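You operate a simulated robot arm through the tools that you are given. There is no shell and no other tool. Be economical: measure what you need, move in short steps, check, and stop when the job is done.

The job below is to be done with a simulated two-armed robot. You get a single attempt, and the scene is never put back.

Task
Fetch the brass fitting with the smallest size on its label from the white bench and set it on the brown-topped red bench. Put the orange fuse on the white bench away in the kb spares. Put one of the grey modules from the brown-topped red bench on the top of the return damper. Take the cap from the brown-topped red bench and leave it on top of the yellow tin. Put the blue block from the brown-topped red bench on the white cover there. Stack the filter labelled "75" from the white bench on top of the filter that says "59". Put the white foam block from the top of the white counter on the grey bench and the pink foam block on the top of the return damper. Do these in any order. Set down upright: orange fuse, grey module, blue block, foam block.

It is judged by the outcome, as a careful person would: the job done as asked, and still so three seconds after it is handed in. It fails if anything else is knocked over, pushed out of place, dropped, spilled or broken. A push-on lid holds only when it is set on centred and level and pressed home; a screw cap is set on level and turned clockwise until tight.

Robot
Two 7-joint arms with two-finger grippers on one trunk, on a base that drives. Base frame: it is fixed to the floor where the robot stands at the start and does not move with it; the origin is under the middle of the robot, x ahead of it, y to its left, z up. Lengths are in cm, angles in rad, forces in N, time in s.
The left shoulder is at the start at [13.9, 21.6, 102.7], the right one opposite. With the tool pointing down near the work surface each hand reaches from about 10 to 80 cm from the robot's upright axis, wherever it stands, measured 20 degrees to its own side. Places, roughly: blue block [100, 100, 100]; brass fitting [50, -50, 75]; brown-topped red bench [80, 120, 80]; cap [75, 50, 75]; cover [75, 75, 75]; filter [75, -75, 75]; foam block [50, -150, 50]; grey bench [110, -200, 80]; grey module [50, 50, 100]; orange fuse [75, 0, 75]; spares (20x13 cm) [-540, -404, 98]; top of the return damper (76x20 cm) [-208, -54, 52]; yellow tin (9x9x10 cm) [100, 90, 90]. Payload 3.18 kg a hand.
The tool frame of a hand sits at the grasp point between the pads (the TCP): z along the fingers, y along the line on which they close. The tips reach 3 cm beyond it. The gripper opens to 14.4 cm. The gripper's body begins 10.3 cm behind the TCP.
Orientation is that of the tool frame in the base frame, as a unit quaternion [x, y, z, w]. With the fingers straight down and closing along the base's y, the tool's x points along the base's -x, its y along +y and its z along -z.

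Tools
- The arms move only by the tool jog_arm. It takes "left_plan", "right_plan" or both (then of equal length, played together; a hand with none holds still); each is a list of rows, each a list of 3 entries, a list of its own where there are three numbers: the shift along the tool's x, y, z in units of 30 mm (1.0 is 30 mm), then the turn, a rotation vector about the tool's x, y, z in units of 4 degrees (1.0 is 4 degrees), then the closure in counts, from 0 (fully open) to 255 (shut). In form: [[[tx, ty, tz], [rx, ry, rz], grip], ...]. A call has 1 to 20 rows; each row shifts and turns the commanded pose from where the row before left it, along the tool's axes as they then stand. A call with a number of a shift or a turn outside -1 to 1 is refused whole. Each row takes 0.2 s and may step no farther than 5 cm and 0.15 rad from the row before; otherwise, or with a gripper value out of range, the whole call is refused. A pose out of reach is approached as far as the arm can. The call stops where the force on the tool passes 40 N (or 10 N more than at its start, if that is more) or the arm is blocked; 0.2 s more then pass. The fingers move at their own pace and stop on an object; they squeeze with about 40 N. The grip force told is the motor's: it shows also when the fingers shut on nothing. Time passes only in rows, and 0.2 s behind the last, so rows that do not move let the fingers close. It gives the time, the measured TCP pose, the force on the tool (base axes), the opening and the grip force at its end, in the units of the frame above (readings bear some noise), with the torque about the TCP (base axes, N m) and any sound that the robot's microphone picked up.
- Cameras (640 x 400 px; columns grow to the right, rows downward): "scene" is now at [27.02, -1.65, 122.76]; the picture's right is [-0.14, -0.99, 0.00], its down [-0.31, 0.04, -0.95] and it looks along [0.94, -0.13, -0.31] (base axes); focal length 214 px, centre (320, 200). "left" rides on the left gripper at [7.7, -1.6, -14.3] in its tool frame; the picture's right is [0.21, 0.98, 0.00], its down [-0.84, 0.18, -0.51] and it looks along [-0.50, 0.11, 0.86] (tool axes); focal length 218 px, centre (320, 200). "right" rides on the right gripper at [7.6, 1.6, -14.3] in its tool frame; the picture's right is [-0.21, 0.98, 0.00], its down [-0.84, -0.18, -0.51] and it looks along [-0.50, -0.11, 0.86] (tool axes); focal length 218 px, centre (320, 200). There is no depth. A picture from a camera that has moved, and an enlarged one, comes with that camera's place and axes in the base frame and with its lens. The place of the scene camera against the robot may be out by one fixed shift of up to 1.2 cm in any direction.
- capture(camera): a new picture of that camera. The clock stands still meanwhile.
- move_column(by): slides the trunk up (or, below 0, down) by that many cm; the arms and the scene camera ride with it, the base frame stays. It gives what a move gives, with no picture.
- steer(legs): drives the robot by 1 to 6 legs, each [ahead, left, turn to the left] in cm, cm and rad, along the robot's own axes; the way and the turn of a leg run together, so that a leg with both is an arc; at most 150 cm and 3.142 rad a leg. The arms and the cameras ride along, it lands a little off, and it stops where it bumps. It gives what a move gives.
- aim_head(pan, tilt): turns the head with the scene camera to pan (to the left, within 1.396 rad either way) and tilt (down, from -0.506 to 1.204), counted from straight ahead of the robot. It gives what a move gives.
- close_up(camera, box): a new picture of the part [left, top, right, bottom] of that camera's present view, enlarged. The clock stands still meanwhile.
- finish_job(): hands the job in; it is judged then, once.

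Go step by step. Nothing tells you exact positions but the pictures and the camera data: compare them with the known pose of the tool, close in by small moves and look again before you grip or let go. The budget is 483 turns and 246 pictures, counting those below and the enlarged ones. Unless the task says otherwise, let go and move clear before handing in, and close with one line.

The tools are called after "Call:" as a command line: name --argument value ..., lists and objects as JSON in quotes. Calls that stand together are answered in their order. jog_arm: Moves the arms, as the interface text tells. Its arguments: {"type":"object","properties":{"left_plan":{"type":"array","items":{"type":"array"}},"right_plan":{"type":"array","items":{"type":"array"}}},"required":[]} The other tools are called the same way: move_column (by) slides the trunk up or down; steer (legs) drives the base; aim_head (pan, tilt) turns the head that bears the scene camera; capture (camera) takes a picture; close_up (camera, box) takes an enlarged picture of a part of a camera's view; finish_job () hands the job in.

At the start:

```text
time: 0.0
left_tool_pos: [41.55, 8.68, 117.09]
left_tool_rot: [-0.007, 1.0, 0.001, 0.0]
left_wrist_force: [65.9, -24.2, -16.5]
left_ft_torque: [4.1, 8.74, 3.44]
left_opening: 14.42
left_grip_force: 0.1
right_tool_pos: [33.97, -24.5, 118.05]
right_tool_rot: [0.0, 1.0, 0.0, -0.001]
right_wrist_force: [0.4, 0.3, -0.2]
right_ft_torque: [0.01, -0.01, 0.0]
right_opening: 14.39
right_grip_force: 0.1
trunk travel left (down, up): [-11.5, 25.5]
robot x, y, heading: [0.18, 0.36, 0.003]
head pan, tilt: [-0.41, 0.548]
```

scene: 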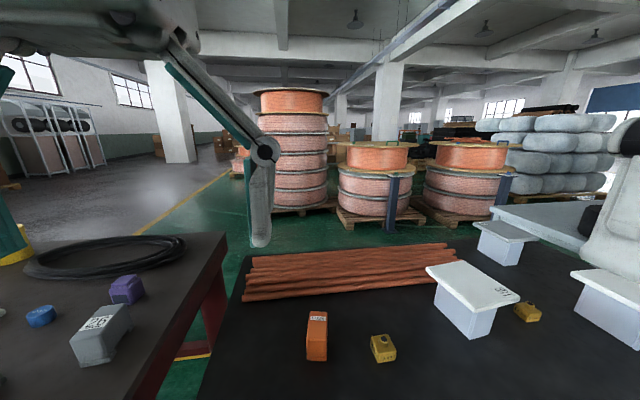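
right: 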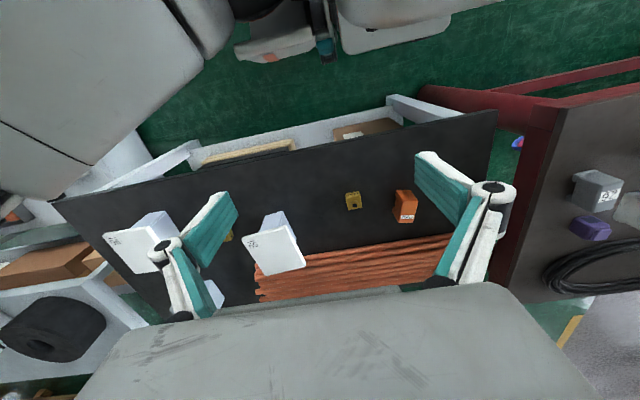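
left: 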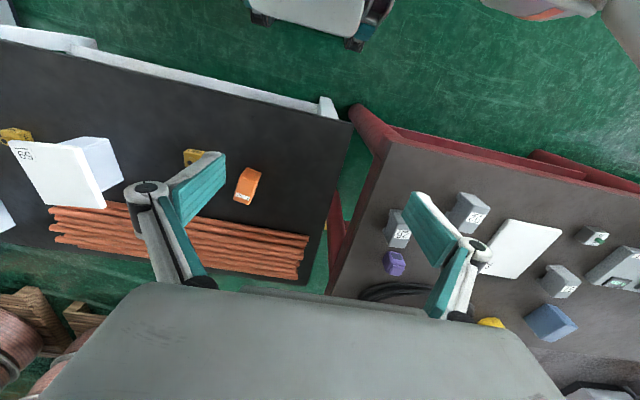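

I see the white bench (black top) ahead with orange fuse, brass fittings and filters, and the red bench with the brown top to the left. I'll look around first with the head.

Call:
aim_head --pan 0.7 --tilt 0.6

```text
time: 1.3
left_tool_pos: [41.4, 8.8, 117.29]
left_tool_rot: [-0.007, 1.0, -0.001, 0.0]
left_wrist_force: [20.7, 46.9, 19.8]
left_ft_torque: [-7.26, 4.54, -3.2]
left_opening: 14.41
left_grip_force: 0.0
right_tool_pos: [33.92, -24.6, 118.08]
right_tool_rot: [-0.001, 1.0, 0.0, -0.001]
right_wrist_force: [-1.0, 0.0, 1.1]
right_ft_torque: [0.01, 0.0, 0.01]
right_opening: 14.4
right_grip_force: 0.1
trunk travel left (down, up): [-11.5, 25.5]
robot x, y, heading: [-0.16, 0.58, 0.0]
head pan, tilt: [0.7, 0.6]
```

The left wrist force reads wild in free air, possibly a faulty sensor. I'll look at the red bench now.

Call:
capture --camera "scene"

Call:
capture --camera "left"

```text
242 pictures are left
camera scene: at [25.06, 4.69, 120.27], right [0.57, -0.82, 0.0], down [-0.46, -0.32, -0.83], along [0.68, 0.47, -0.56], focal length 214 px, centre (320, 200)
```

scene: 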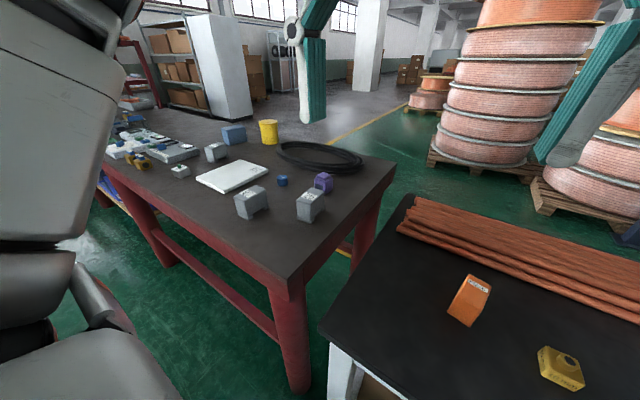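

```text
241 pictures are left
camera left: at [33.86, 6.99, 131.63], right [-0.22, 0.97, 0.0], down [0.84, 0.19, 0.51], along [0.49, 0.11, -0.86], focal length 218 px, centre (320, 200)
```

left: 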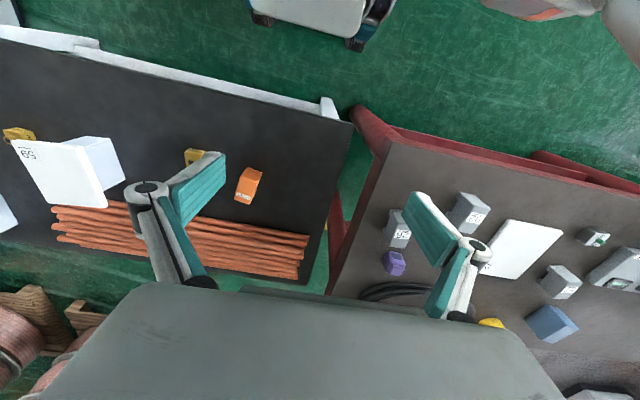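

The red bench holds modules, a cap, a cover, a yellow tin and blue blocks. Zooming in to tell items apart.

Call:
close_up --camera "scene" --box '[90, 100, 410, 300]'

Call:
close_up --camera "left" --box '[340, 160, 640, 348]'

Call:
close_up --camera "scene" --box '[90, 100, 250, 200]'

```text
2.00 times, centred on (250, 200) of scene
camera zoom: at [25.06, 4.69, 120.27], right [0.57, -0.82, 0.0], down [-0.46, -0.32, -0.83], along [0.68, 0.47, -0.56], focal length 429 px, centre (460, 200)
```

zoom: 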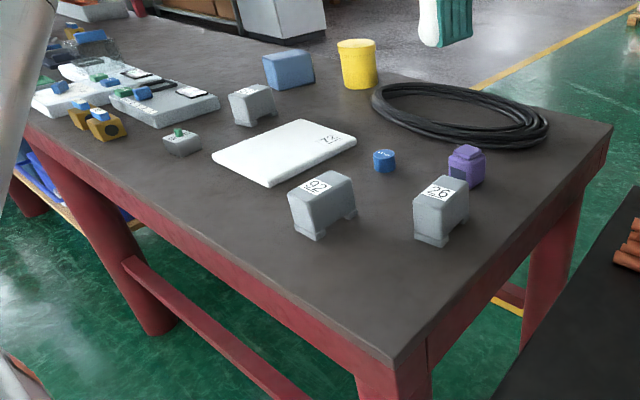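

```text
2.13 times, centred on (490, 254) of left
camera zoom: at [33.86, 6.99, 131.63], right [-0.22, 0.97, 0.0], down [0.84, 0.19, 0.51], along [0.49, 0.11, -0.86], focal length 464 px, centre (-42, 85)
```

zoom: 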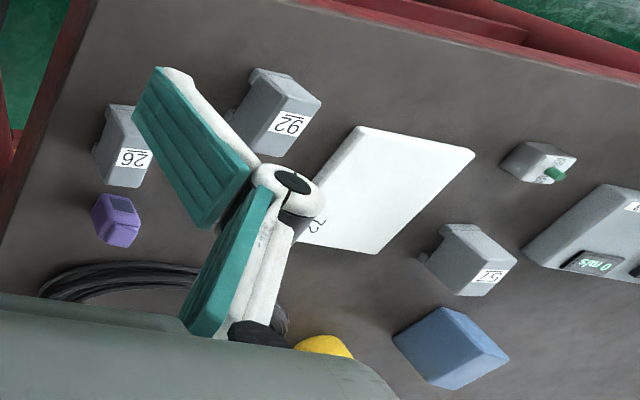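

```text
4.00 times, centred on (170, 150) of scene
camera zoom: at [25.06, 4.69, 120.27], right [0.57, -0.82, 0.0], down [-0.46, -0.32, -0.83], along [0.68, 0.47, -0.56], focal length 858 px, centre (920, 400)
```

zoom: 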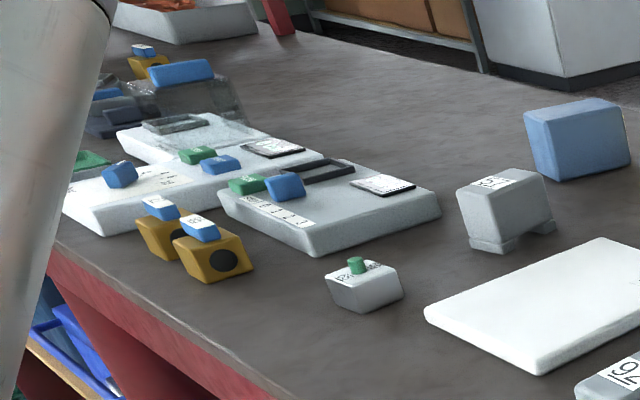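

Next I'll look to the right at filters, brass fittings, and the foam blocks.

Call:
aim_head --pan -0.5 --tilt 0.75

Call:
capture --camera "scene"

Call:
aim_head --pan -1.39 --tilt 0.6

Call:
capture --camera "scene"

Call:
capture --camera "right"

```text
time: 2.7
left_tool_pos: [41.75, 8.51, 117.2]
left_tool_rot: [-0.011, 1.0, -0.002, 0.0]
left_wrist_force: [63.5, -21.2, 26.3]
left_ft_torque: [2.63, 11.23, 2.71]
left_opening: 14.4
left_grip_force: 0.0
right_tool_pos: [33.91, -24.46, 117.98]
right_tool_rot: [0.001, 1.0, 0.001, -0.001]
right_wrist_force: [0.0, 0.3, 0.3]
right_ft_torque: [-0.04, 0.0, -0.01]
right_opening: 14.4
right_grip_force: 0.0
trunk travel left (down, up): [-11.5, 25.5]
robot x, y, heading: [-0.09, 0.12, -0.001]
head pan, tilt: [-0.499, 0.75]
```

```text
237 pictures are left
camera scene: at [26.12, -0.21, 118.97], right [0.01, -1.0, 0.0], down [-0.67, -0.01, -0.74], along [0.74, 0.01, -0.67], focal length 214 px, centre (320, 200)
```

scene: 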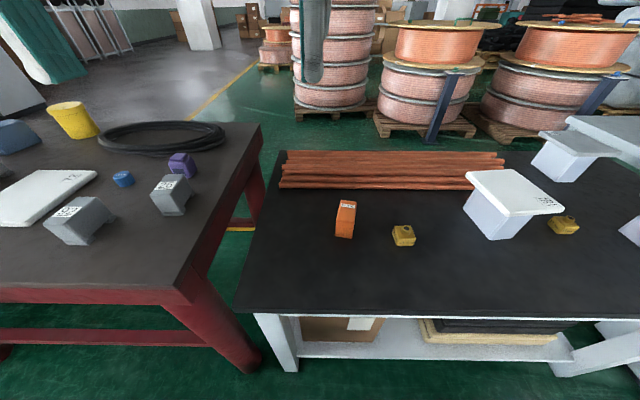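

```text
time: 3.9
left_tool_pos: [41.41, 8.55, 117.61]
left_tool_rot: [-0.012, 1.0, -0.004, -0.001]
left_wrist_force: [44.5, -32.6, 72.8]
left_ft_torque: [3.66, 12.69, 3.42]
left_opening: 14.4
left_grip_force: 0.1
right_tool_pos: [33.9, -24.49, 118.08]
right_tool_rot: [0.0, 1.0, 0.0, -0.001]
right_wrist_force: [-0.3, -0.1, 0.4]
right_ft_torque: [-0.03, 0.0, -0.01]
right_opening: 14.37
right_grip_force: 0.0
trunk travel left (down, up): [-11.5, 25.5]
robot x, y, heading: [-0.07, 0.08, 0.006]
head pan, tilt: [-1.389, 0.6]
```

```text
236 pictures are left
camera scene: at [26.18, -0.26, 119.16], right [0.01, -1.0, 0.0], down [-0.66, -0.01, -0.75], along [0.75, 0.01, -0.66], focal length 214 px, centre (320, 200)
```

scene: 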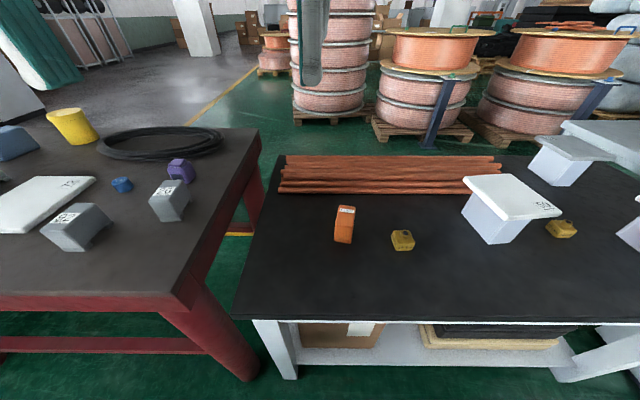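

```text
235 pictures are left
camera right: at [26.32, -22.85, 132.46], right [0.21, 0.98, 0.0], down [0.84, -0.18, 0.51], along [0.5, -0.11, -0.86], focal length 218 px, centre (320, 200)
```

right: 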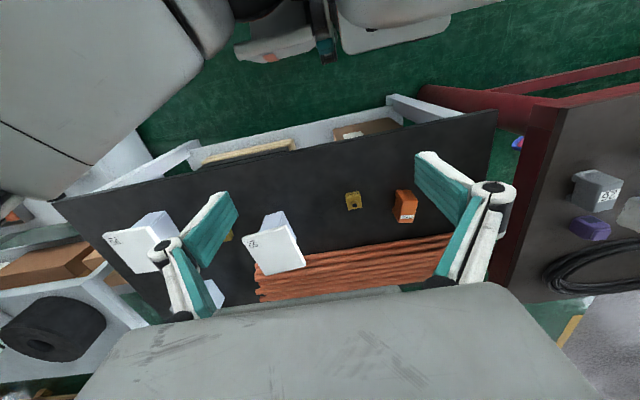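

The head seems stuck at straight ahead: the left arm probably presses on it (hence the force). I'll move the left hand away to the left.

Call:
jog_arm --left_plan '[[[0, 1, 0], [0, 0, 0], 0], [[0, 1, 0], [0, 0, 0], 0], [[0, 1, 0], [0, 0, 0], 0], [[0, 1, 0], [0, 0, 0], 0], [[0, 1, 0], [0, 0, 0], 0]]'

Call:
aim_head --pan -0.9 --tilt 0.7

Call:
capture --camera "scene"

```text
time: 5.1
left_tool_pos: [41.22, 23.58, 117.07]
left_tool_rot: [-0.006, 1.0, 0.0, 0.0]
left_wrist_force: [-0.3, 0.0, -0.3]
left_ft_torque: [0.0, -0.01, 0.06]
left_opening: 14.42
left_grip_force: 0.0
right_tool_pos: [33.88, -24.32, 117.99]
right_tool_rot: [0.0, 1.0, 0.0, 0.0]
right_wrist_force: [-0.5, -0.1, 0.3]
right_ft_torque: [-0.02, 0.0, 0.02]
right_opening: 14.38
right_grip_force: 0.0
trunk travel left (down, up): [-11.5, 25.5]
robot x, y, heading: [-0.05, 0.07, -0.002]
head pan, tilt: [-1.389, 0.6]
```

```text
time: 6.1
left_tool_pos: [41.35, 23.45, 117.15]
left_tool_rot: [-0.007, 1.0, 0.001, 0.0]
left_wrist_force: [-0.6, -0.3, 0.1]
left_ft_torque: [-0.01, -0.02, -0.05]
left_opening: 14.41
left_grip_force: 0.1
right_tool_pos: [33.86, -24.47, 118.05]
right_tool_rot: [0.001, 1.0, 0.0, -0.001]
right_wrist_force: [0.3, -0.4, -0.1]
right_ft_torque: [0.02, 0.01, -0.02]
right_opening: 14.41
right_grip_force: 0.2
trunk travel left (down, up): [-11.5, 25.5]
robot x, y, heading: [0.02, 0.02, -0.005]
head pan, tilt: [-0.901, 0.7]
```

```text
234 pictures are left
camera scene: at [23.05, -7.0, 119.32], right [-0.78, -0.62, 0.0], down [-0.4, 0.51, -0.77], along [0.47, -0.6, -0.64], focal length 214 px, centre (320, 200)
```

scene: 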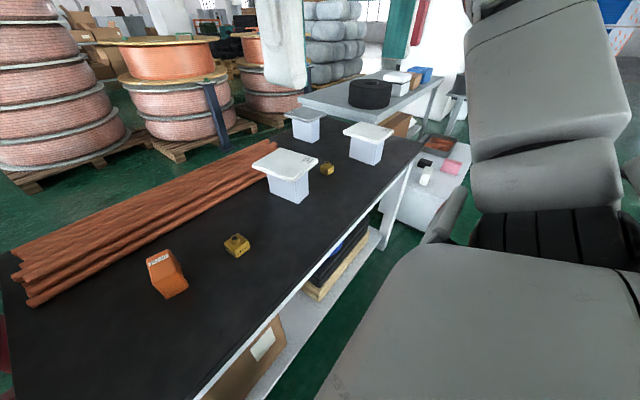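

The head is free now. Three filters and at least two brass fittings are seen, plus foam on a low white counter beyond. Zooming.

Call:
close_up --camera "scene" --box '[220, 90, 420, 215]'

Call:
close_up --camera "scene" --box '[130, 220, 270, 307]'

Call:
close_up --camera "scene" --box '[330, 60, 490, 220]'

```text
3.20 times, centred on (320, 152) of scene
camera zoom: at [23.05, -7.0, 119.32], right [-0.78, -0.62, 0.0], down [-0.4, 0.51, -0.77], along [0.47, -0.6, -0.64], focal length 686 px, centre (320, 352)
```

zoom: 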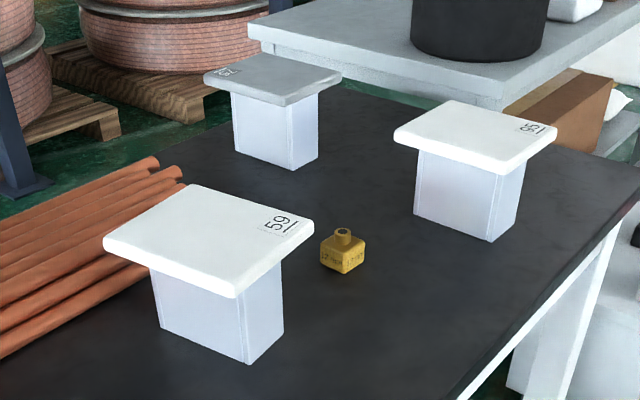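

```text
4.57 times, centred on (200, 264) of scene
camera zoom: at [23.05, -7.0, 119.32], right [-0.78, -0.62, 0.0], down [-0.4, 0.51, -0.77], along [0.47, -0.6, -0.64], focal length 980 px, centre (869, -90)
```

zoom: 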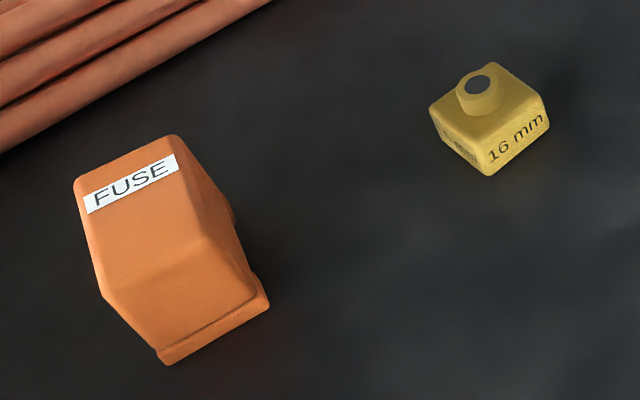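

```text
2.50 times, centred on (410, 140) of scene
camera zoom: at [23.05, -7.0, 119.32], right [-0.78, -0.62, 0.0], down [-0.4, 0.51, -0.77], along [0.47, -0.6, -0.64], focal length 536 px, centre (95, 350)
```

zoom: 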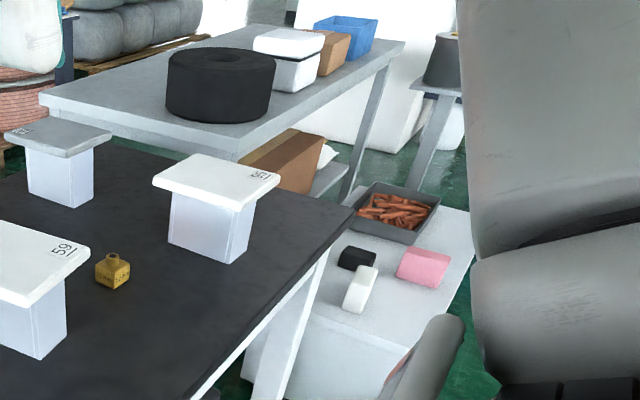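

Call:
close_up --camera "scene" --box '[310, 155, 342, 175]'

Call:
close_up --camera "scene" --box '[280, 105, 312, 125]'

Call:
close_up --camera "scene" --box '[372, 120, 404, 140]'

```text
16.00 times, centred on (326, 165) of scene
camera zoom: at [23.05, -7.0, 119.32], right [-0.78, -0.62, 0.0], down [-0.4, 0.51, -0.77], along [0.47, -0.6, -0.64], focal length 3432 px, centre (224, 760)
```

zoom: 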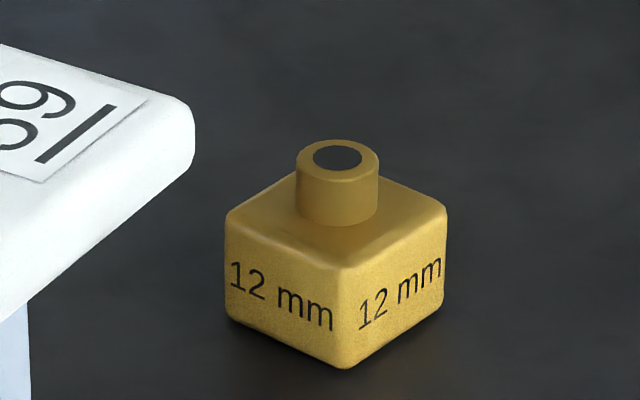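

```text
16.00 times, centred on (296, 115) of scene
camera zoom: at [23.05, -7.0, 119.32], right [-0.78, -0.62, 0.0], down [-0.4, 0.51, -0.77], along [0.47, -0.6, -0.64], focal length 3432 px, centre (704, 1560)
```

zoom: 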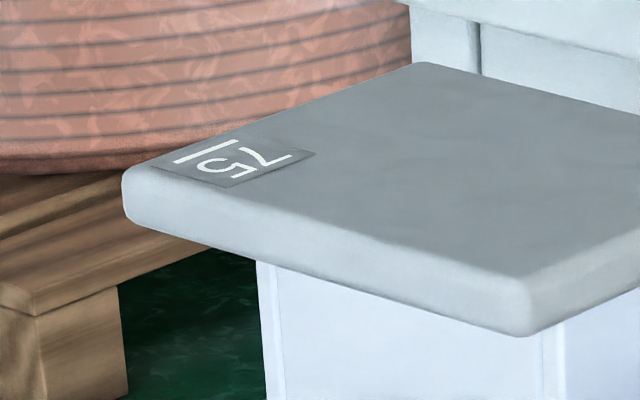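

```text
16.00 times, centred on (388, 130) of scene
camera zoom: at [23.05, -7.0, 119.32], right [-0.78, -0.62, 0.0], down [-0.4, 0.51, -0.77], along [0.47, -0.6, -0.64], focal length 3432 px, centre (-768, 1320)
```

zoom: 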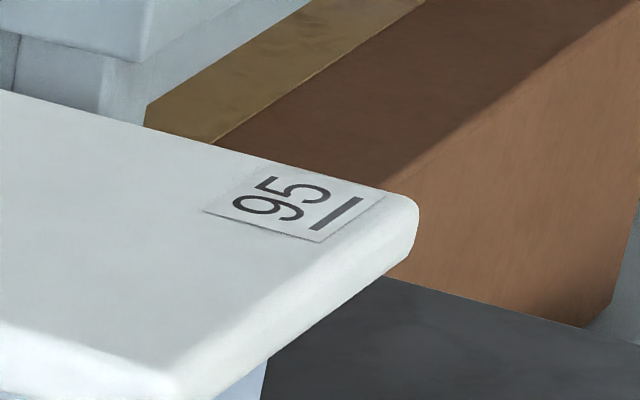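

Fittings read 16 mm and 12 mm, filters 59, 95 (white) and 75 (grey-topped, far). I'll drive right along the bench and look from there with the wrist camera.

Call:
steer --legs '[[0, -45, 0], [10, 0, 0]]'

Call:
capture --camera "right"

Call:
aim_head --pan -0.5 --tilt 0.8

Call:
capture --camera "scene"

```text
time: 11.3
left_tool_pos: [51.1, -20.96, 117.13]
left_tool_rot: [-0.009, 1.0, 0.001, 0.001]
left_wrist_force: [0.3, 0.5, 0.0]
left_ft_torque: [0.04, 0.04, -0.01]
left_opening: 14.42
left_grip_force: 0.1
right_tool_pos: [43.91, -69.07, 118.0]
right_tool_rot: [-0.003, 1.0, 0.0, -0.002]
right_wrist_force: [-0.1, 0.3, -0.6]
right_ft_torque: [-0.01, 0.01, -0.01]
right_opening: 14.41
right_grip_force: 0.0
trunk travel left (down, up): [-11.5, 25.5]
robot x, y, heading: [10.12, -44.77, 0.005]
head pan, tilt: [-0.901, 0.7]
```

```text
227 pictures are left
camera right: at [36.35, -67.43, 132.47], right [0.2, 0.98, 0.0], down [0.84, -0.18, 0.51], along [0.5, -0.1, -0.86], focal length 218 px, centre (320, 200)
```

right: 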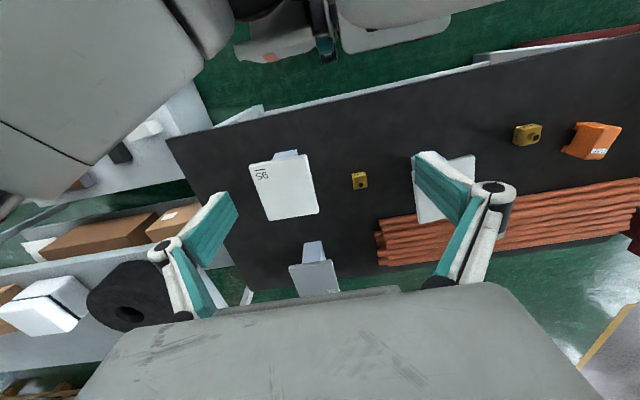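

```text
time: 12.1
left_tool_pos: [51.02, -20.96, 117.06]
left_tool_rot: [-0.009, 1.0, 0.0, 0.0]
left_wrist_force: [0.4, 0.0, 0.2]
left_ft_torque: [0.03, 0.01, 0.0]
left_opening: 14.41
left_grip_force: 0.0
right_tool_pos: [43.79, -69.19, 118.07]
right_tool_rot: [-0.003, 1.0, 0.0, -0.001]
right_wrist_force: [0.0, 0.2, 0.3]
right_ft_torque: [-0.02, 0.01, 0.02]
right_opening: 14.4
right_grip_force: 0.0
trunk travel left (down, up): [-11.5, 25.5]
robot x, y, heading: [9.71, -44.91, 0.007]
head pan, tilt: [-0.499, 0.799]
```

```text
226 pictures are left
camera scene: at [34.79, -48.79, 118.5], right [-0.48, -0.88, 0.0], down [-0.63, 0.34, -0.7], along [0.61, -0.33, -0.72], focal length 214 px, centre (320, 200)
```

scene: 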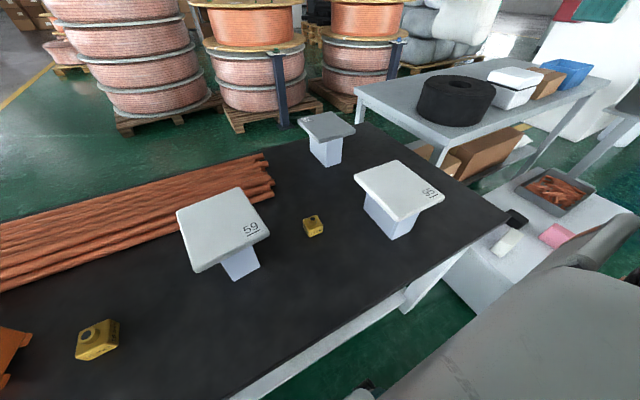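

Two fittings only, so the 12 mm one is the target. Plates are about 13 cm wide with tops near z 86; filter 75 is near (91,-80). I'll move closer.

Call:
steer --legs '[[12, -10, 0]]'

Call:
jog_arm --right_plan '[[[-1, 0, 0], [0, 0, 0], 0], [[-1, 0, 0], [0, 0, 0], 0], [[-1, 0, 0], [0, 0, 0], 0], [[-1, 0, 0], [0, 0, 0], 0], [[-1, 0, 0], [0, 0, 0], 0], [[-1, 0, 0], [0, 0, 0], 0]]'

Call:
capture --camera "right"

```text
time: 13.7
left_tool_pos: [59.9, -31.02, 117.35]
left_tool_rot: [-0.009, 1.0, 0.002, 0.0]
left_wrist_force: [0.4, 0.4, 0.6]
left_ft_torque: [0.05, -0.06, -0.03]
left_opening: 14.4
left_grip_force: 0.0
right_tool_pos: [52.83, -79.25, 118.05]
right_tool_rot: [-0.003, 1.0, 0.0, 0.001]
right_wrist_force: [-0.5, 0.5, 0.7]
right_ft_torque: [0.07, -0.03, -0.01]
right_opening: 14.4
right_grip_force: 0.1
trunk travel left (down, up): [-11.5, 25.5]
robot x, y, heading: [18.96, -54.91, 0.004]
head pan, tilt: [-0.499, 0.799]
```

```text
time: 15.1
left_tool_pos: [60.04, -30.9, 117.09]
left_tool_rot: [-0.01, 1.0, 0.001, 0.0]
left_wrist_force: [0.9, 0.5, 0.1]
left_ft_torque: [-0.02, -0.01, -0.04]
left_opening: 14.41
left_grip_force: 0.1
right_tool_pos: [69.45, -76.43, 114.78]
right_tool_rot: [-0.002, 1.0, 0.001, -0.001]
right_wrist_force: [0.0, -0.1, -0.4]
right_ft_torque: [-0.01, 0.03, -0.01]
right_opening: 14.4
right_grip_force: 0.1
right hand out of reach, approached as far as the arm can: row 2, 3, 4, 5, 6
trunk travel left (down, up): [-11.5, 25.5]
robot x, y, heading: [19.21, -54.63, 0.007]
head pan, tilt: [-0.499, 0.799]
```

```text
225 pictures are left
camera right: at [61.86, -74.86, 129.11], right [0.21, 0.98, 0.0], down [0.84, -0.18, 0.51], along [0.5, -0.1, -0.86], focal length 218 px, centre (320, 200)
```

right: 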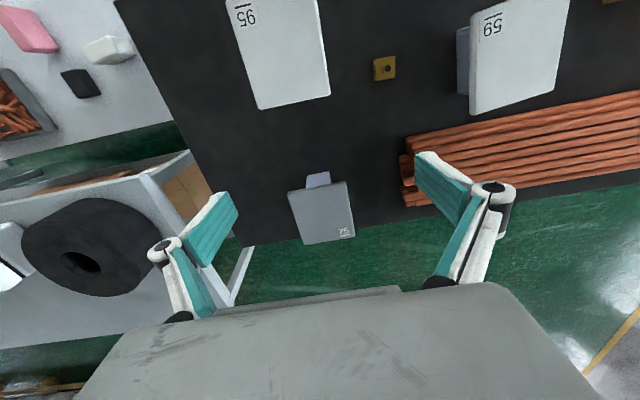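

Filter 75's plate is about 13.5 cm (y) by 15.6 cm (x), axis-aligned, centre near (91.5,-80). I'll lower the right hand and approach above it.

Call:
jog_arm --right_plan '[[[0, -0.3, 1], [0, 0, 0], 0], [[0, -0.3, 1], [0, 0, 0], 0], [[0, -0.3, 1], [0, 0, 0], 0], [[-0.5, -0.3, 1], [0, 0, 0], 0], [[-1, 0, 0.5], [0, 0, 0], 0], [[-1, 0, 0.5], [0, 0, 0], 0], [[-1, 0, 0], [0, 0, 0], 0], [[-1, 0, 0], [0, 0, 0], 0], [[-1, 0, 0], [0, 0, 0], 0], [[-1, 0, 0], [0, 0, 0], 0]]'

Call:
capture --camera "right"

```text
time: 17.3
left_tool_pos: [59.96, -30.91, 117.27]
left_tool_rot: [-0.009, 1.0, 0.001, 0.001]
left_wrist_force: [0.3, 0.0, 1.7]
left_ft_torque: [0.05, -0.04, 0.02]
left_opening: 14.4
left_grip_force: 0.1
right_tool_pos: [83.88, -80.16, 99.86]
right_tool_rot: [-0.002, 1.0, 0.001, 0.001]
right_wrist_force: [0.6, -1.1, -0.5]
right_ft_torque: [0.06, -0.02, 0.01]
right_opening: 14.41
right_grip_force: 0.0
right hand out of reach, approached as far as the arm can: row 9, 10
trunk travel left (down, up): [-11.5, 25.5]
robot x, y, heading: [18.63, -54.72, 0.01]
head pan, tilt: [-0.499, 0.799]
```

```text
224 pictures are left
camera right: at [76.25, -78.5, 114.22], right [0.21, 0.98, 0.0], down [0.84, -0.18, 0.51], along [0.5, -0.1, -0.86], focal length 218 px, centre (320, 200)
```

right: 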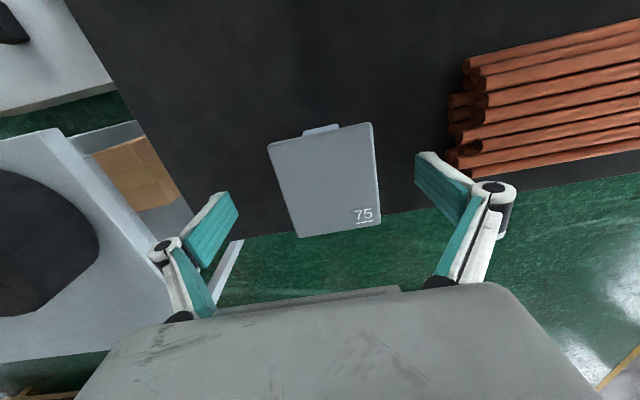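

Reach is limited at this height; raising the trunk gives the hand more reach lower down. I'll do that.

Call:
move_column --by 14

Call:
jog_arm --right_plan '[[[0, 0, 1], [0, 0, 0], 0], [[0, 0, 1], [0, 0, 0], 0], [[0, 0, 1], [0, 0, 0], 0], [[0, 0, 1], [0, 0, 0], 0], [[-0.5, 0, 1], [0, 0, 0], 0], [[-1, 0, 0.5], [0, 0, 0], 0], [[-0.8, 0, 0], [0, 0, 0], 0]]'

Call:
capture --camera "right"

```text
time: 18.9
left_tool_pos: [55.72, -30.99, 135.12]
left_tool_rot: [-0.011, 0.998, -0.001, 0.062]
left_wrist_force: [0.5, -0.1, 0.4]
left_ft_torque: [0.0, 0.03, 0.01]
left_opening: 14.41
left_grip_force: 0.1
right_tool_pos: [73.79, -80.28, 133.75]
right_tool_rot: [-0.001, 0.981, 0.001, 0.192]
right_wrist_force: [-0.6, 0.1, -1.3]
right_ft_torque: [0.03, 0.02, 0.01]
right_opening: 14.39
right_grip_force: 0.1
trunk travel left (down, up): [-25.5, 11.5]
robot x, y, heading: [18.74, -54.71, 0.004]
head pan, tilt: [-0.499, 0.799]
```

```text
time: 20.6
left_tool_pos: [55.43, -30.92, 135.2]
left_tool_rot: [-0.01, 0.998, -0.001, 0.062]
left_wrist_force: [-0.2, 0.4, -0.2]
left_ft_torque: [0.02, 0.01, 0.02]
left_opening: 14.41
left_grip_force: 0.1
right_tool_pos: [86.38, -80.1, 120.97]
right_tool_rot: [0.0, 0.981, 0.002, 0.192]
right_wrist_force: [-0.4, 0.5, -0.5]
right_ft_torque: [-0.02, -0.01, 0.02]
right_opening: 14.4
right_grip_force: 0.0
trunk travel left (down, up): [-25.5, 11.5]
robot x, y, heading: [18.74, -54.64, 0.006]
head pan, tilt: [-0.499, 0.799]
```

```text
223 pictures are left
camera right: at [73.85, -78.51, 131.45], right [0.19, 0.98, 0.08], down [0.59, -0.18, 0.79], along [0.79, -0.1, -0.61], focal length 218 px, centre (320, 200)
```

right: 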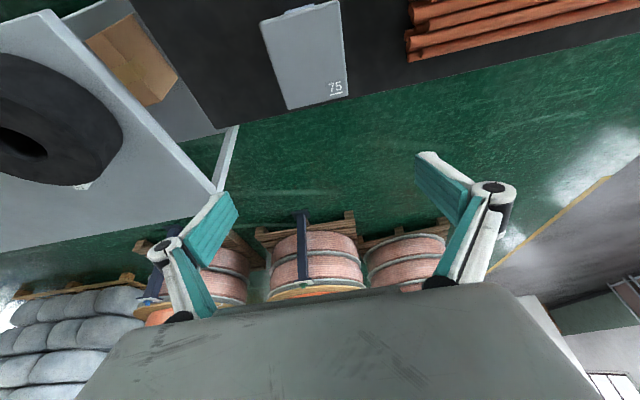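

The trunk move tilted the hand. I'll level it while descending.

Call:
jog_arm --right_plan '[[[0, 0, 1], [0, 0.92, 0], 0], [[0, 0, 1], [0, 0.92, 0], 0], [[0, 0, 1], [0, 0.92, 0], 0], [[0, 0, 1], [0, 0.92, 0], 0], [[0, 0, 1], [0, 0.92, 0], 0], [[0, 0, 1], [0, 0.93, 0], 0], [[0, 0, 1], [0, 0, 0], 0], [[0, 0, 1], [0, 0, 0], 0]]'

Call:
capture --camera "right"

```text
time: 22.4
left_tool_pos: [55.6, -31.06, 135.24]
left_tool_rot: [-0.01, 0.998, -0.001, 0.061]
left_wrist_force: [0.1, -0.2, -0.3]
left_ft_torque: [0.0, 0.01, -0.01]
left_opening: 14.4
left_grip_force: 0.0
right_tool_pos: [88.33, -83.03, 108.08]
right_tool_rot: [0.006, 0.992, 0.0, 0.122]
right_wrist_force: [-0.2, -0.2, 0.2]
right_ft_torque: [0.0, 0.02, -0.04]
right_opening: 14.39
right_grip_force: 0.1
right hand out of reach, approached as far as the arm can: row 2, 3, 4, 5, 6
trunk travel left (down, up): [-25.5, 11.5]
robot x, y, heading: [18.98, -54.89, 0.006]
head pan, tilt: [-0.499, 0.799]
```

```text
222 pictures are left
camera right: at [77.54, -81.24, 120.21], right [0.21, 0.98, 0.05], down [0.69, -0.19, 0.7], along [0.69, -0.11, -0.72], focal length 218 px, centre (320, 200)
```

right: 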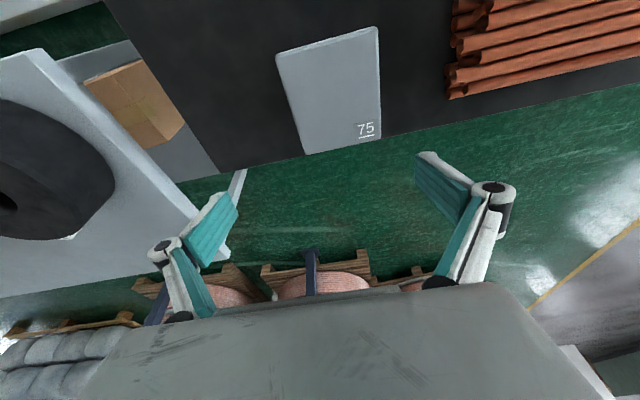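

Call:
jog_arm --right_plan '[[[0.4, 0.3, 1], [0, 0, 0], 0], [[0.4, 0.3, 1], [0, 0, 0], 0], [[0.2, 0.3, 1], [0, 0.3, 0], 0], [[0, 0.1, 0.5], [0, 0.8, 0], 0], [[0, 0, 0], [0, 0.8, 0], 0], [[0, 0, 0], [0, 0.8, 0], 0], [[0, 0, 0], [0, 0.8, 0], 0]]'

Call:
capture --camera "right"

```text
time: 23.9
left_tool_pos: [55.57, -30.99, 135.32]
left_tool_rot: [-0.01, 0.998, 0.0, 0.062]
left_wrist_force: [0.6, -0.2, 0.8]
left_ft_torque: [0.01, -0.02, -0.02]
left_opening: 14.39
left_grip_force: 0.0
right_tool_pos: [87.94, -80.09, 97.12]
right_tool_rot: [0.006, 1.0, 0.001, 0.027]
right_wrist_force: [0.1, 0.7, 0.0]
right_ft_torque: [0.01, -0.01, 0.0]
right_opening: 14.38
right_grip_force: 0.0
right hand out of reach, approached as far as the arm can: row 7
trunk travel left (down, up): [-25.5, 11.5]
robot x, y, heading: [19.09, -54.66, 0.003]
head pan, tilt: [-0.499, 0.799]
```

```text
221 pictures are left
camera right: at [79.64, -78.31, 111.13], right [0.22, 0.98, 0.01], down [0.81, -0.19, 0.55], along [0.54, -0.11, -0.83], focal length 218 px, centre (320, 200)
```

right: 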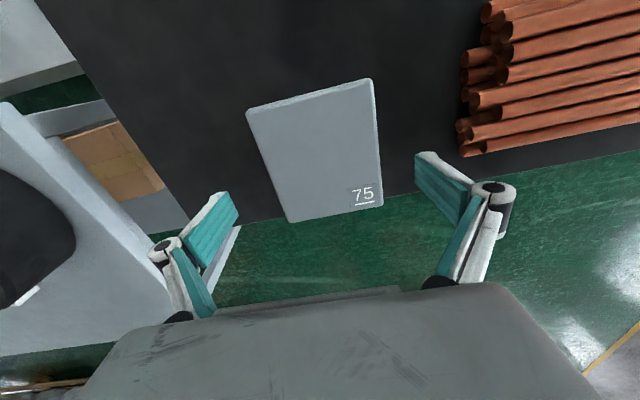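

Plate top is about z 87.8, width 13.0, centre (90.0,-79.9). Hand y matches well; I'll level and lower to just above.

Call:
jog_arm --right_plan '[[[0, 0.05, 0.8], [0, 0.4, 0], 0], [[-0.3, 0, 0.7], [0, 0.37, 0], 0], [[-0.3, 0, 0], [0, 0, 0], 0]]'

Call:
capture --camera "right"

```text
time: 24.8
left_tool_pos: [55.53, -30.91, 135.19]
left_tool_rot: [-0.011, 0.998, -0.001, 0.062]
left_wrist_force: [1.0, -0.2, 0.0]
left_ft_torque: [-0.04, 0.04, 0.02]
left_opening: 14.4
left_grip_force: 0.1
right_tool_pos: [88.14, -79.83, 94.72]
right_tool_rot: [0.007, 1.0, 0.0, 0.014]
right_wrist_force: [0.6, -0.7, 0.0]
right_ft_torque: [0.0, 0.04, -0.01]
right_opening: 14.42
right_grip_force: 0.1
right hand out of reach, approached as far as the arm can: row 2, 3
trunk travel left (down, up): [-25.5, 11.5]
robot x, y, heading: [18.97, -54.64, 0.003]
head pan, tilt: [-0.499, 0.799]
```

```text
220 pictures are left
camera right: at [80.16, -78.11, 108.94], right [0.22, 0.98, 0.01], down [0.83, -0.19, 0.53], along [0.52, -0.11, -0.85], focal length 218 px, centre (320, 200)
```

right: 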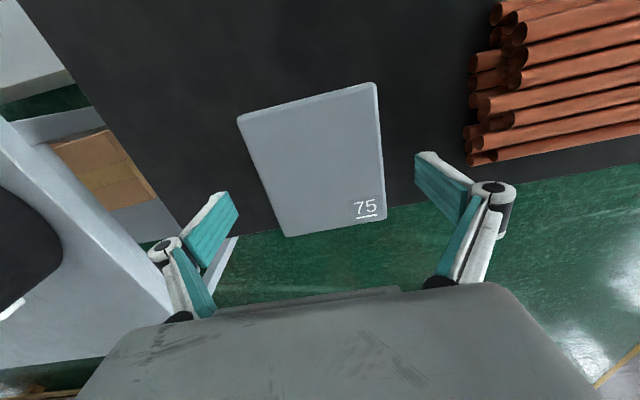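

At the reach limit, 2 cm short of the centre, which is acceptable. Lowering a bit further and checking.

Call:
jog_arm --right_plan '[[[0, 0, 0.8], [0, 0, 0], 0], [[0, 0, 0.5], [0, 0, 0], 0]]'

Call:
capture --camera "right"

```text
time: 25.4
left_tool_pos: [55.55, -30.96, 135.28]
left_tool_rot: [-0.01, 0.998, -0.001, 0.063]
left_wrist_force: [-0.1, 0.8, 0.0]
left_ft_torque: [0.03, 0.02, 0.0]
left_opening: 14.43
left_grip_force: 0.1
right_tool_pos: [88.03, -79.93, 94.72]
right_tool_rot: [0.006, 1.0, 0.002, 0.014]
right_wrist_force: [0.7, 0.1, -0.1]
right_ft_torque: [-0.02, -0.03, 0.02]
right_opening: 14.39
right_grip_force: 0.1
right hand out of reach, approached as far as the arm can: row 1, 2
trunk travel left (down, up): [-25.5, 11.5]
robot x, y, heading: [18.95, -54.82, 0.005]
head pan, tilt: [-0.499, 0.799]
```

```text
219 pictures are left
camera right: at [80.11, -78.11, 108.98], right [0.22, 0.98, 0.01], down [0.83, -0.19, 0.53], along [0.52, -0.11, -0.85], focal length 218 px, centre (320, 200)
```

right: 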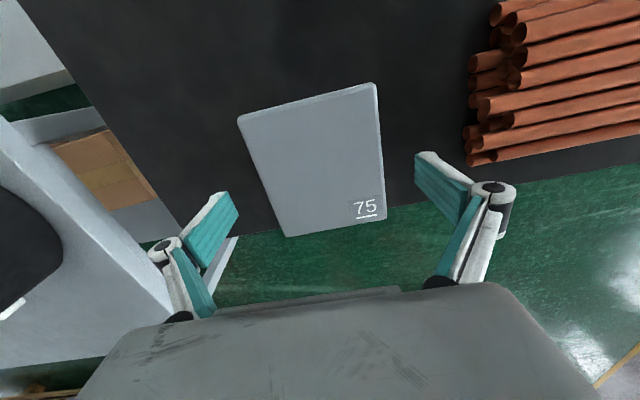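

Call:
jog_arm --right_plan '[[[0.5, 0, 0.3], [0, 0, 0], 0], [[0, 0, 0.6], [0, 0, 0], 0], [[0, 0, 0.4], [0, 0, 0], 0]]'

```text
time: 26.1
left_tool_pos: [55.53, -31.01, 135.17]
left_tool_rot: [-0.01, 0.998, -0.002, 0.062]
left_wrist_force: [0.4, -0.7, -0.2]
left_ft_torque: [-0.01, 0.02, 0.01]
left_opening: 14.42
left_grip_force: 0.1
right_tool_pos: [86.53, -79.91, 90.84]
right_tool_rot: [0.006, 1.0, 0.001, 0.001]
right_wrist_force: [-0.5, -0.1, -0.1]
right_ft_torque: [0.01, -0.03, -0.02]
right_opening: 14.37
right_grip_force: 0.0
trunk travel left (down, up): [-25.5, 11.5]
robot x, y, heading: [19.07, -54.62, -0.001]
head pan, tilt: [-0.499, 0.799]
```

Call:
jog_arm --right_plan '[[[-0.5, 0, 0], [0, 0, 0], 0], [[-0.5, 0, 0.1], [0, 0, 0], 0]]'

Call:
capture --camera "right"

```text
time: 26.8
left_tool_pos: [55.56, -30.93, 135.25]
left_tool_rot: [-0.011, 0.998, -0.001, 0.063]
left_wrist_force: [-0.2, -0.6, -0.6]
left_ft_torque: [-0.03, -0.03, 0.02]
left_opening: 14.39
left_grip_force: 0.0
right_tool_pos: [87.96, -80.03, 90.74]
right_tool_rot: [0.005, 1.0, 0.001, 0.0]
right_wrist_force: [0.6, 0.8, -0.2]
right_ft_torque: [0.04, -0.01, -0.01]
right_opening: 14.39
right_grip_force: 0.0
right hand out of reach, approached as far as the arm can: row 2
trunk travel left (down, up): [-25.5, 11.5]
robot x, y, heading: [18.92, -54.48, 0.006]
head pan, tilt: [-0.499, 0.799]
```

```text
218 pictures are left
camera right: at [80.36, -78.22, 105.14], right [0.22, 0.98, 0.0], down [0.84, -0.19, 0.51], along [0.5, -0.11, -0.86], focal length 218 px, centre (320, 200)
```

right: 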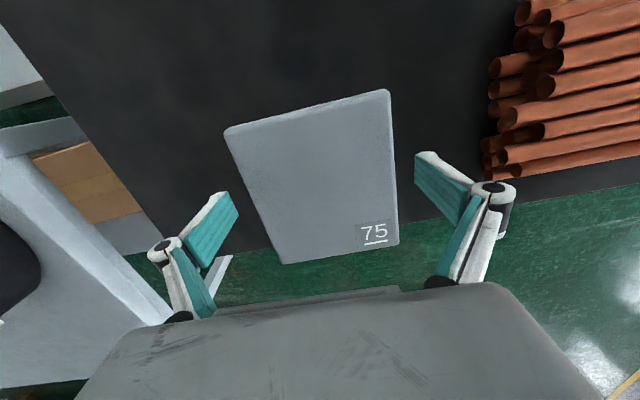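

Plate sits between the fingers. Descend to grip height and close.

Call:
jog_arm --right_plan '[[[0.05, 0, 0.5], [0, 0, 0], 0], [[0, 0, 0.5], [0, 0, 0], 0], [[0, 0, 0.4], [0, 0, 0], 0]]'

Call:
capture --camera "right"

```text
time: 27.6
left_tool_pos: [55.6, -30.91, 135.26]
left_tool_rot: [-0.011, 0.998, -0.001, 0.062]
left_wrist_force: [0.2, -0.1, -0.4]
left_ft_torque: [0.0, 0.0, -0.02]
left_opening: 14.39
left_grip_force: 0.1
right_tool_pos: [87.86, -79.84, 86.54]
right_tool_rot: [0.007, 1.0, 0.001, 0.001]
right_wrist_force: [0.3, 0.1, -0.6]
right_ft_torque: [0.02, -0.01, -0.01]
right_opening: 14.4
right_grip_force: 0.0
trunk travel left (down, up): [-25.5, 11.5]
robot x, y, heading: [18.94, -54.62, 0.001]
head pan, tilt: [-0.499, 0.799]
```

```text
217 pictures are left
camera right: at [80.27, -78.12, 100.9], right [0.22, 0.98, 0.0], down [0.84, -0.19, 0.51], along [0.5, -0.11, -0.86], focal length 218 px, centre (320, 200)
```

right: 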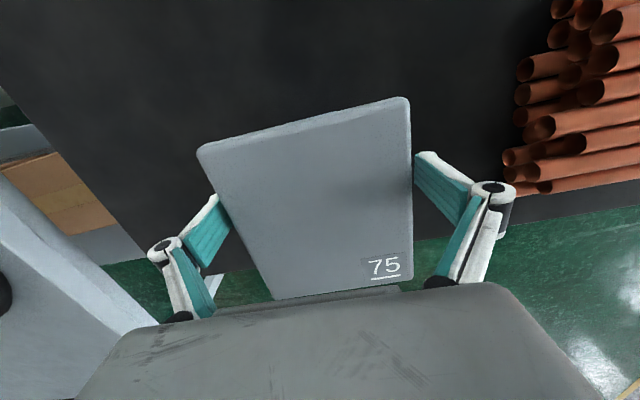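

Fingers straddle the plate. Nudging forward and closing.

Call:
jog_arm --right_plan '[[[-0.5, 0, 0], [0, 0, 0], 0], [[0, 0, 0], [0, 0, 0], 0], [[0, 0, 0], [0, 0, 0], 120], [[0, 0, 0], [0, 0, 0], 255], [[0, 0, 0], [0, 0, 0], 255], [[0, 0, 0], [0, 0, 0], 255]]'

```text
time: 28.9
left_tool_pos: [55.52, -31.03, 135.18]
left_tool_rot: [-0.01, 0.998, -0.001, 0.063]
left_wrist_force: [-0.1, 0.3, 0.5]
left_ft_torque: [-0.01, 0.0, 0.0]
left_opening: 14.41
left_grip_force: 0.2
right_tool_pos: [88.66, -79.88, 86.68]
right_tool_rot: [0.007, 1.0, 0.001, 0.0]
right_wrist_force: [-0.6, -1.3, 3.4]
right_ft_torque: [0.01, 0.15, 0.03]
right_opening: 12.86
right_grip_force: 40.0
right hand out of reach, approached as far as the arm can: row 1
trunk travel left (down, up): [-25.5, 11.5]
robot x, y, heading: [18.72, -54.87, 0.006]
head pan, tilt: [-0.499, 0.799]
```

Gripped at 12.9 cm. Lift up and back.

Call:
jog_arm --right_plan '[[[0.05, 0, -0.4], [0, 0, 0], 255], [[0.3, 0, -0.9], [0, 0, 0], 255], [[0.4, 0, -0.9], [0, 0, 0], 255], [[0.5, 0, -0.9], [0, 0, 0], 255], [[0.5, 0, -0.9], [0, 0, 0], 255], [[0.5, 0, -0.9], [0, 0, 0], 255], [[0.4, 0, -0.9], [0, 0, 0], 255], [[0.2, 0, -0.5], [0, 0, 0], 255]]'

Call:
capture --camera "scene"

Call:
capture --camera "right"

```text
time: 30.8
left_tool_pos: [55.52, -30.96, 135.32]
left_tool_rot: [-0.011, 0.998, -0.001, 0.062]
left_wrist_force: [0.3, 0.3, -0.6]
left_ft_torque: [0.02, 0.01, 0.02]
left_opening: 14.39
left_grip_force: 0.0
right_tool_pos: [80.03, -79.78, 105.34]
right_tool_rot: [0.005, 1.0, 0.002, 0.001]
right_wrist_force: [0.2, 0.5, -3.2]
right_ft_torque: [0.02, 0.0, -0.02]
right_opening: 12.87
right_grip_force: 39.9
trunk travel left (down, up): [-25.5, 11.5]
robot x, y, heading: [19.12, -54.85, 0.003]
head pan, tilt: [-0.499, 0.799]
```

```text
216 pictures are left
camera scene: at [31.52, -58.85, 133.93], right [-0.47, -0.88, 0.0], down [-0.63, 0.34, -0.7], along [0.61, -0.33, -0.72], focal length 214 px, centre (320, 200)
```

scene: 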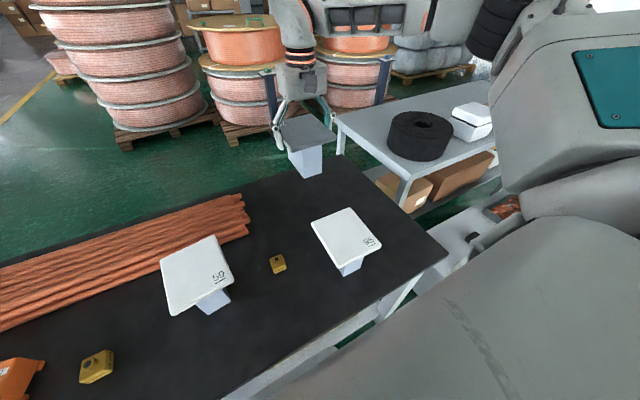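

```text
215 pictures are left
camera right: at [72.35, -78.07, 119.79], right [0.22, 0.98, 0.0], down [0.84, -0.19, 0.51], along [0.5, -0.11, -0.86], focal length 218 px, centre (320, 200)
```

right: 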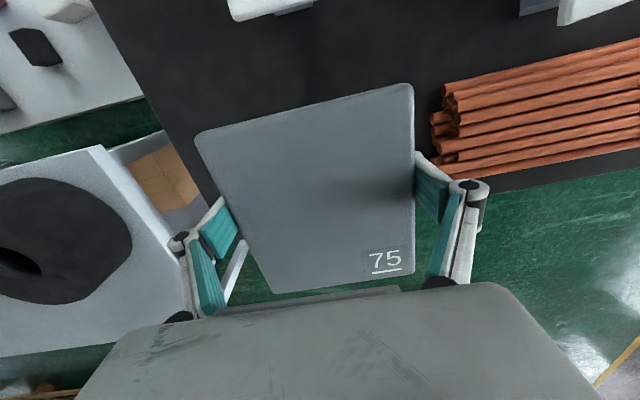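

The filter is light and held level. Use the left wrist camera to locate filter 59's plate.

Call:
capture --camera "left"

```text
214 pictures are left
camera left: at [46.27, -32.87, 148.45], right [-0.23, 0.97, -0.03], down [0.77, 0.2, 0.61], along [0.6, 0.12, -0.79], focal length 218 px, centre (320, 200)
```

left: 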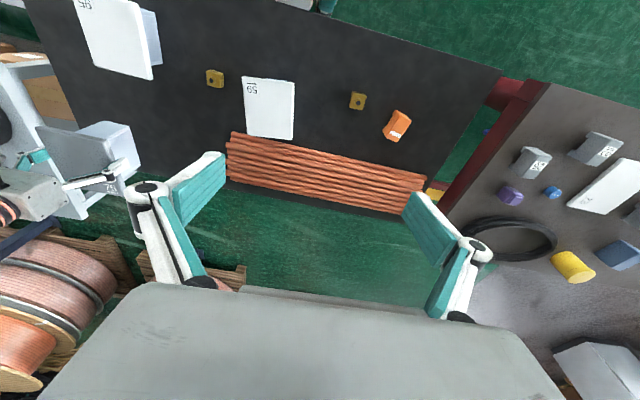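

Filter 59's plate centre is near (65.5,-44). I'll clear the left hand away leftward, then carry the 75 over it.

Call:
jog_arm --left_plan '[[[0, 1, 0], [0, 0, 0], 0], [[0, 1, 0], [0, 0, 0], 0], [[0, 1, 0], [0, 0, 0], 0], [[0, 1, 0], [0, 0, 0], 0], [[0, 1, 0], [0, 0, 0], 0], [[0, 1, 0], [0, 0, 0], 0], [[0, 1, 0], [0, 0, 0], 0], [[0, 0, 0], [0, 0, 0], 0], [[0, 0, 0], [0, 0, 0], 0], [[0, 0, 0], [0, 0, 0], 0], [[0, 0, 0], [0, 0, 0], 0], [[0, 0, 0], [0, 0, 0], 0]]' --right_plan '[[[0, 0.5, 0], [0, 0, 0], 255], [[0, 0.5, 0], [0, 0, 0], 255], [[0.5, 1, 0], [0, 0, 0], 255], [[0.5, 1, 0], [0, 0, 0], 255], [[0.5, 1, 0], [0, 0, 0], 255], [[0.5, 1, 0], [0, 0, 0], 255], [[0.5, 1, 0], [0, 0, 0], 255], [[0.5, 1, 0], [0, 0, 0], 255], [[0.5, 1, 0], [0, 0, 0], 255], [[0.5, 1, 0], [0, 0, 0], 255], [[0.6, 1, 0], [0, 0, 0], 255], [[0.5, 0.8, 0], [0, 0, 0], 255]]'

Call:
capture --camera "scene"

Call:
capture --camera "left"

```text
time: 33.4
left_tool_pos: [52.71, -20.51, 125.42]
left_tool_rot: [-0.012, 0.998, -0.001, 0.063]
left_wrist_force: [0.9, -0.1, 0.1]
left_ft_torque: [-0.02, -0.04, -0.04]
left_opening: 14.39
left_grip_force: 0.0
left hand out of reach, approached as far as the arm can: row 1, 2, 3, 4, 5, 6, 7
right_tool_pos: [65.18, -47.01, 105.26]
right_tool_rot: [0.007, 1.0, 0.001, 0.001]
right_wrist_force: [0.0, 0.0, -2.9]
right_ft_torque: [-0.01, 0.02, -0.02]
right_opening: 12.86
right_grip_force: 40.7
trunk travel left (down, up): [-25.5, 11.5]
robot x, y, heading: [18.99, -54.59, 0.004]
head pan, tilt: [-0.499, 0.799]
```

```text
213 pictures are left
camera scene: at [31.51, -58.77, 133.94], right [-0.47, -0.88, 0.0], down [-0.63, 0.34, -0.7], along [0.61, -0.33, -0.72], focal length 214 px, centre (320, 200)
```

scene: 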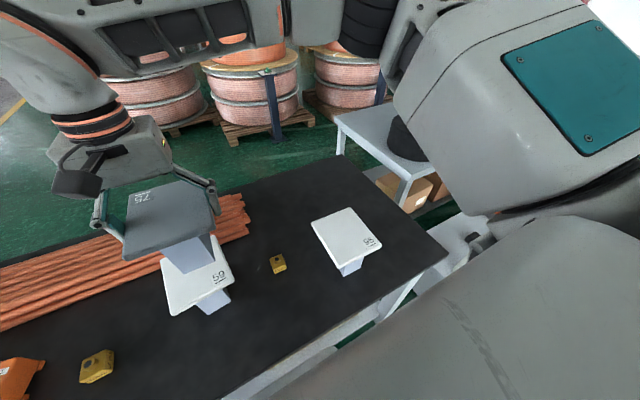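

```text
212 pictures are left
camera left: at [43.4, -22.34, 138.59], right [-0.23, 0.97, -0.03], down [0.77, 0.2, 0.61], along [0.6, 0.12, -0.79], focal length 218 px, centre (320, 200)
```

left: 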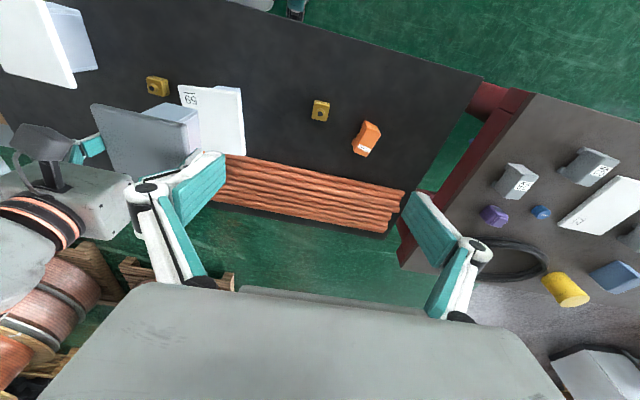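

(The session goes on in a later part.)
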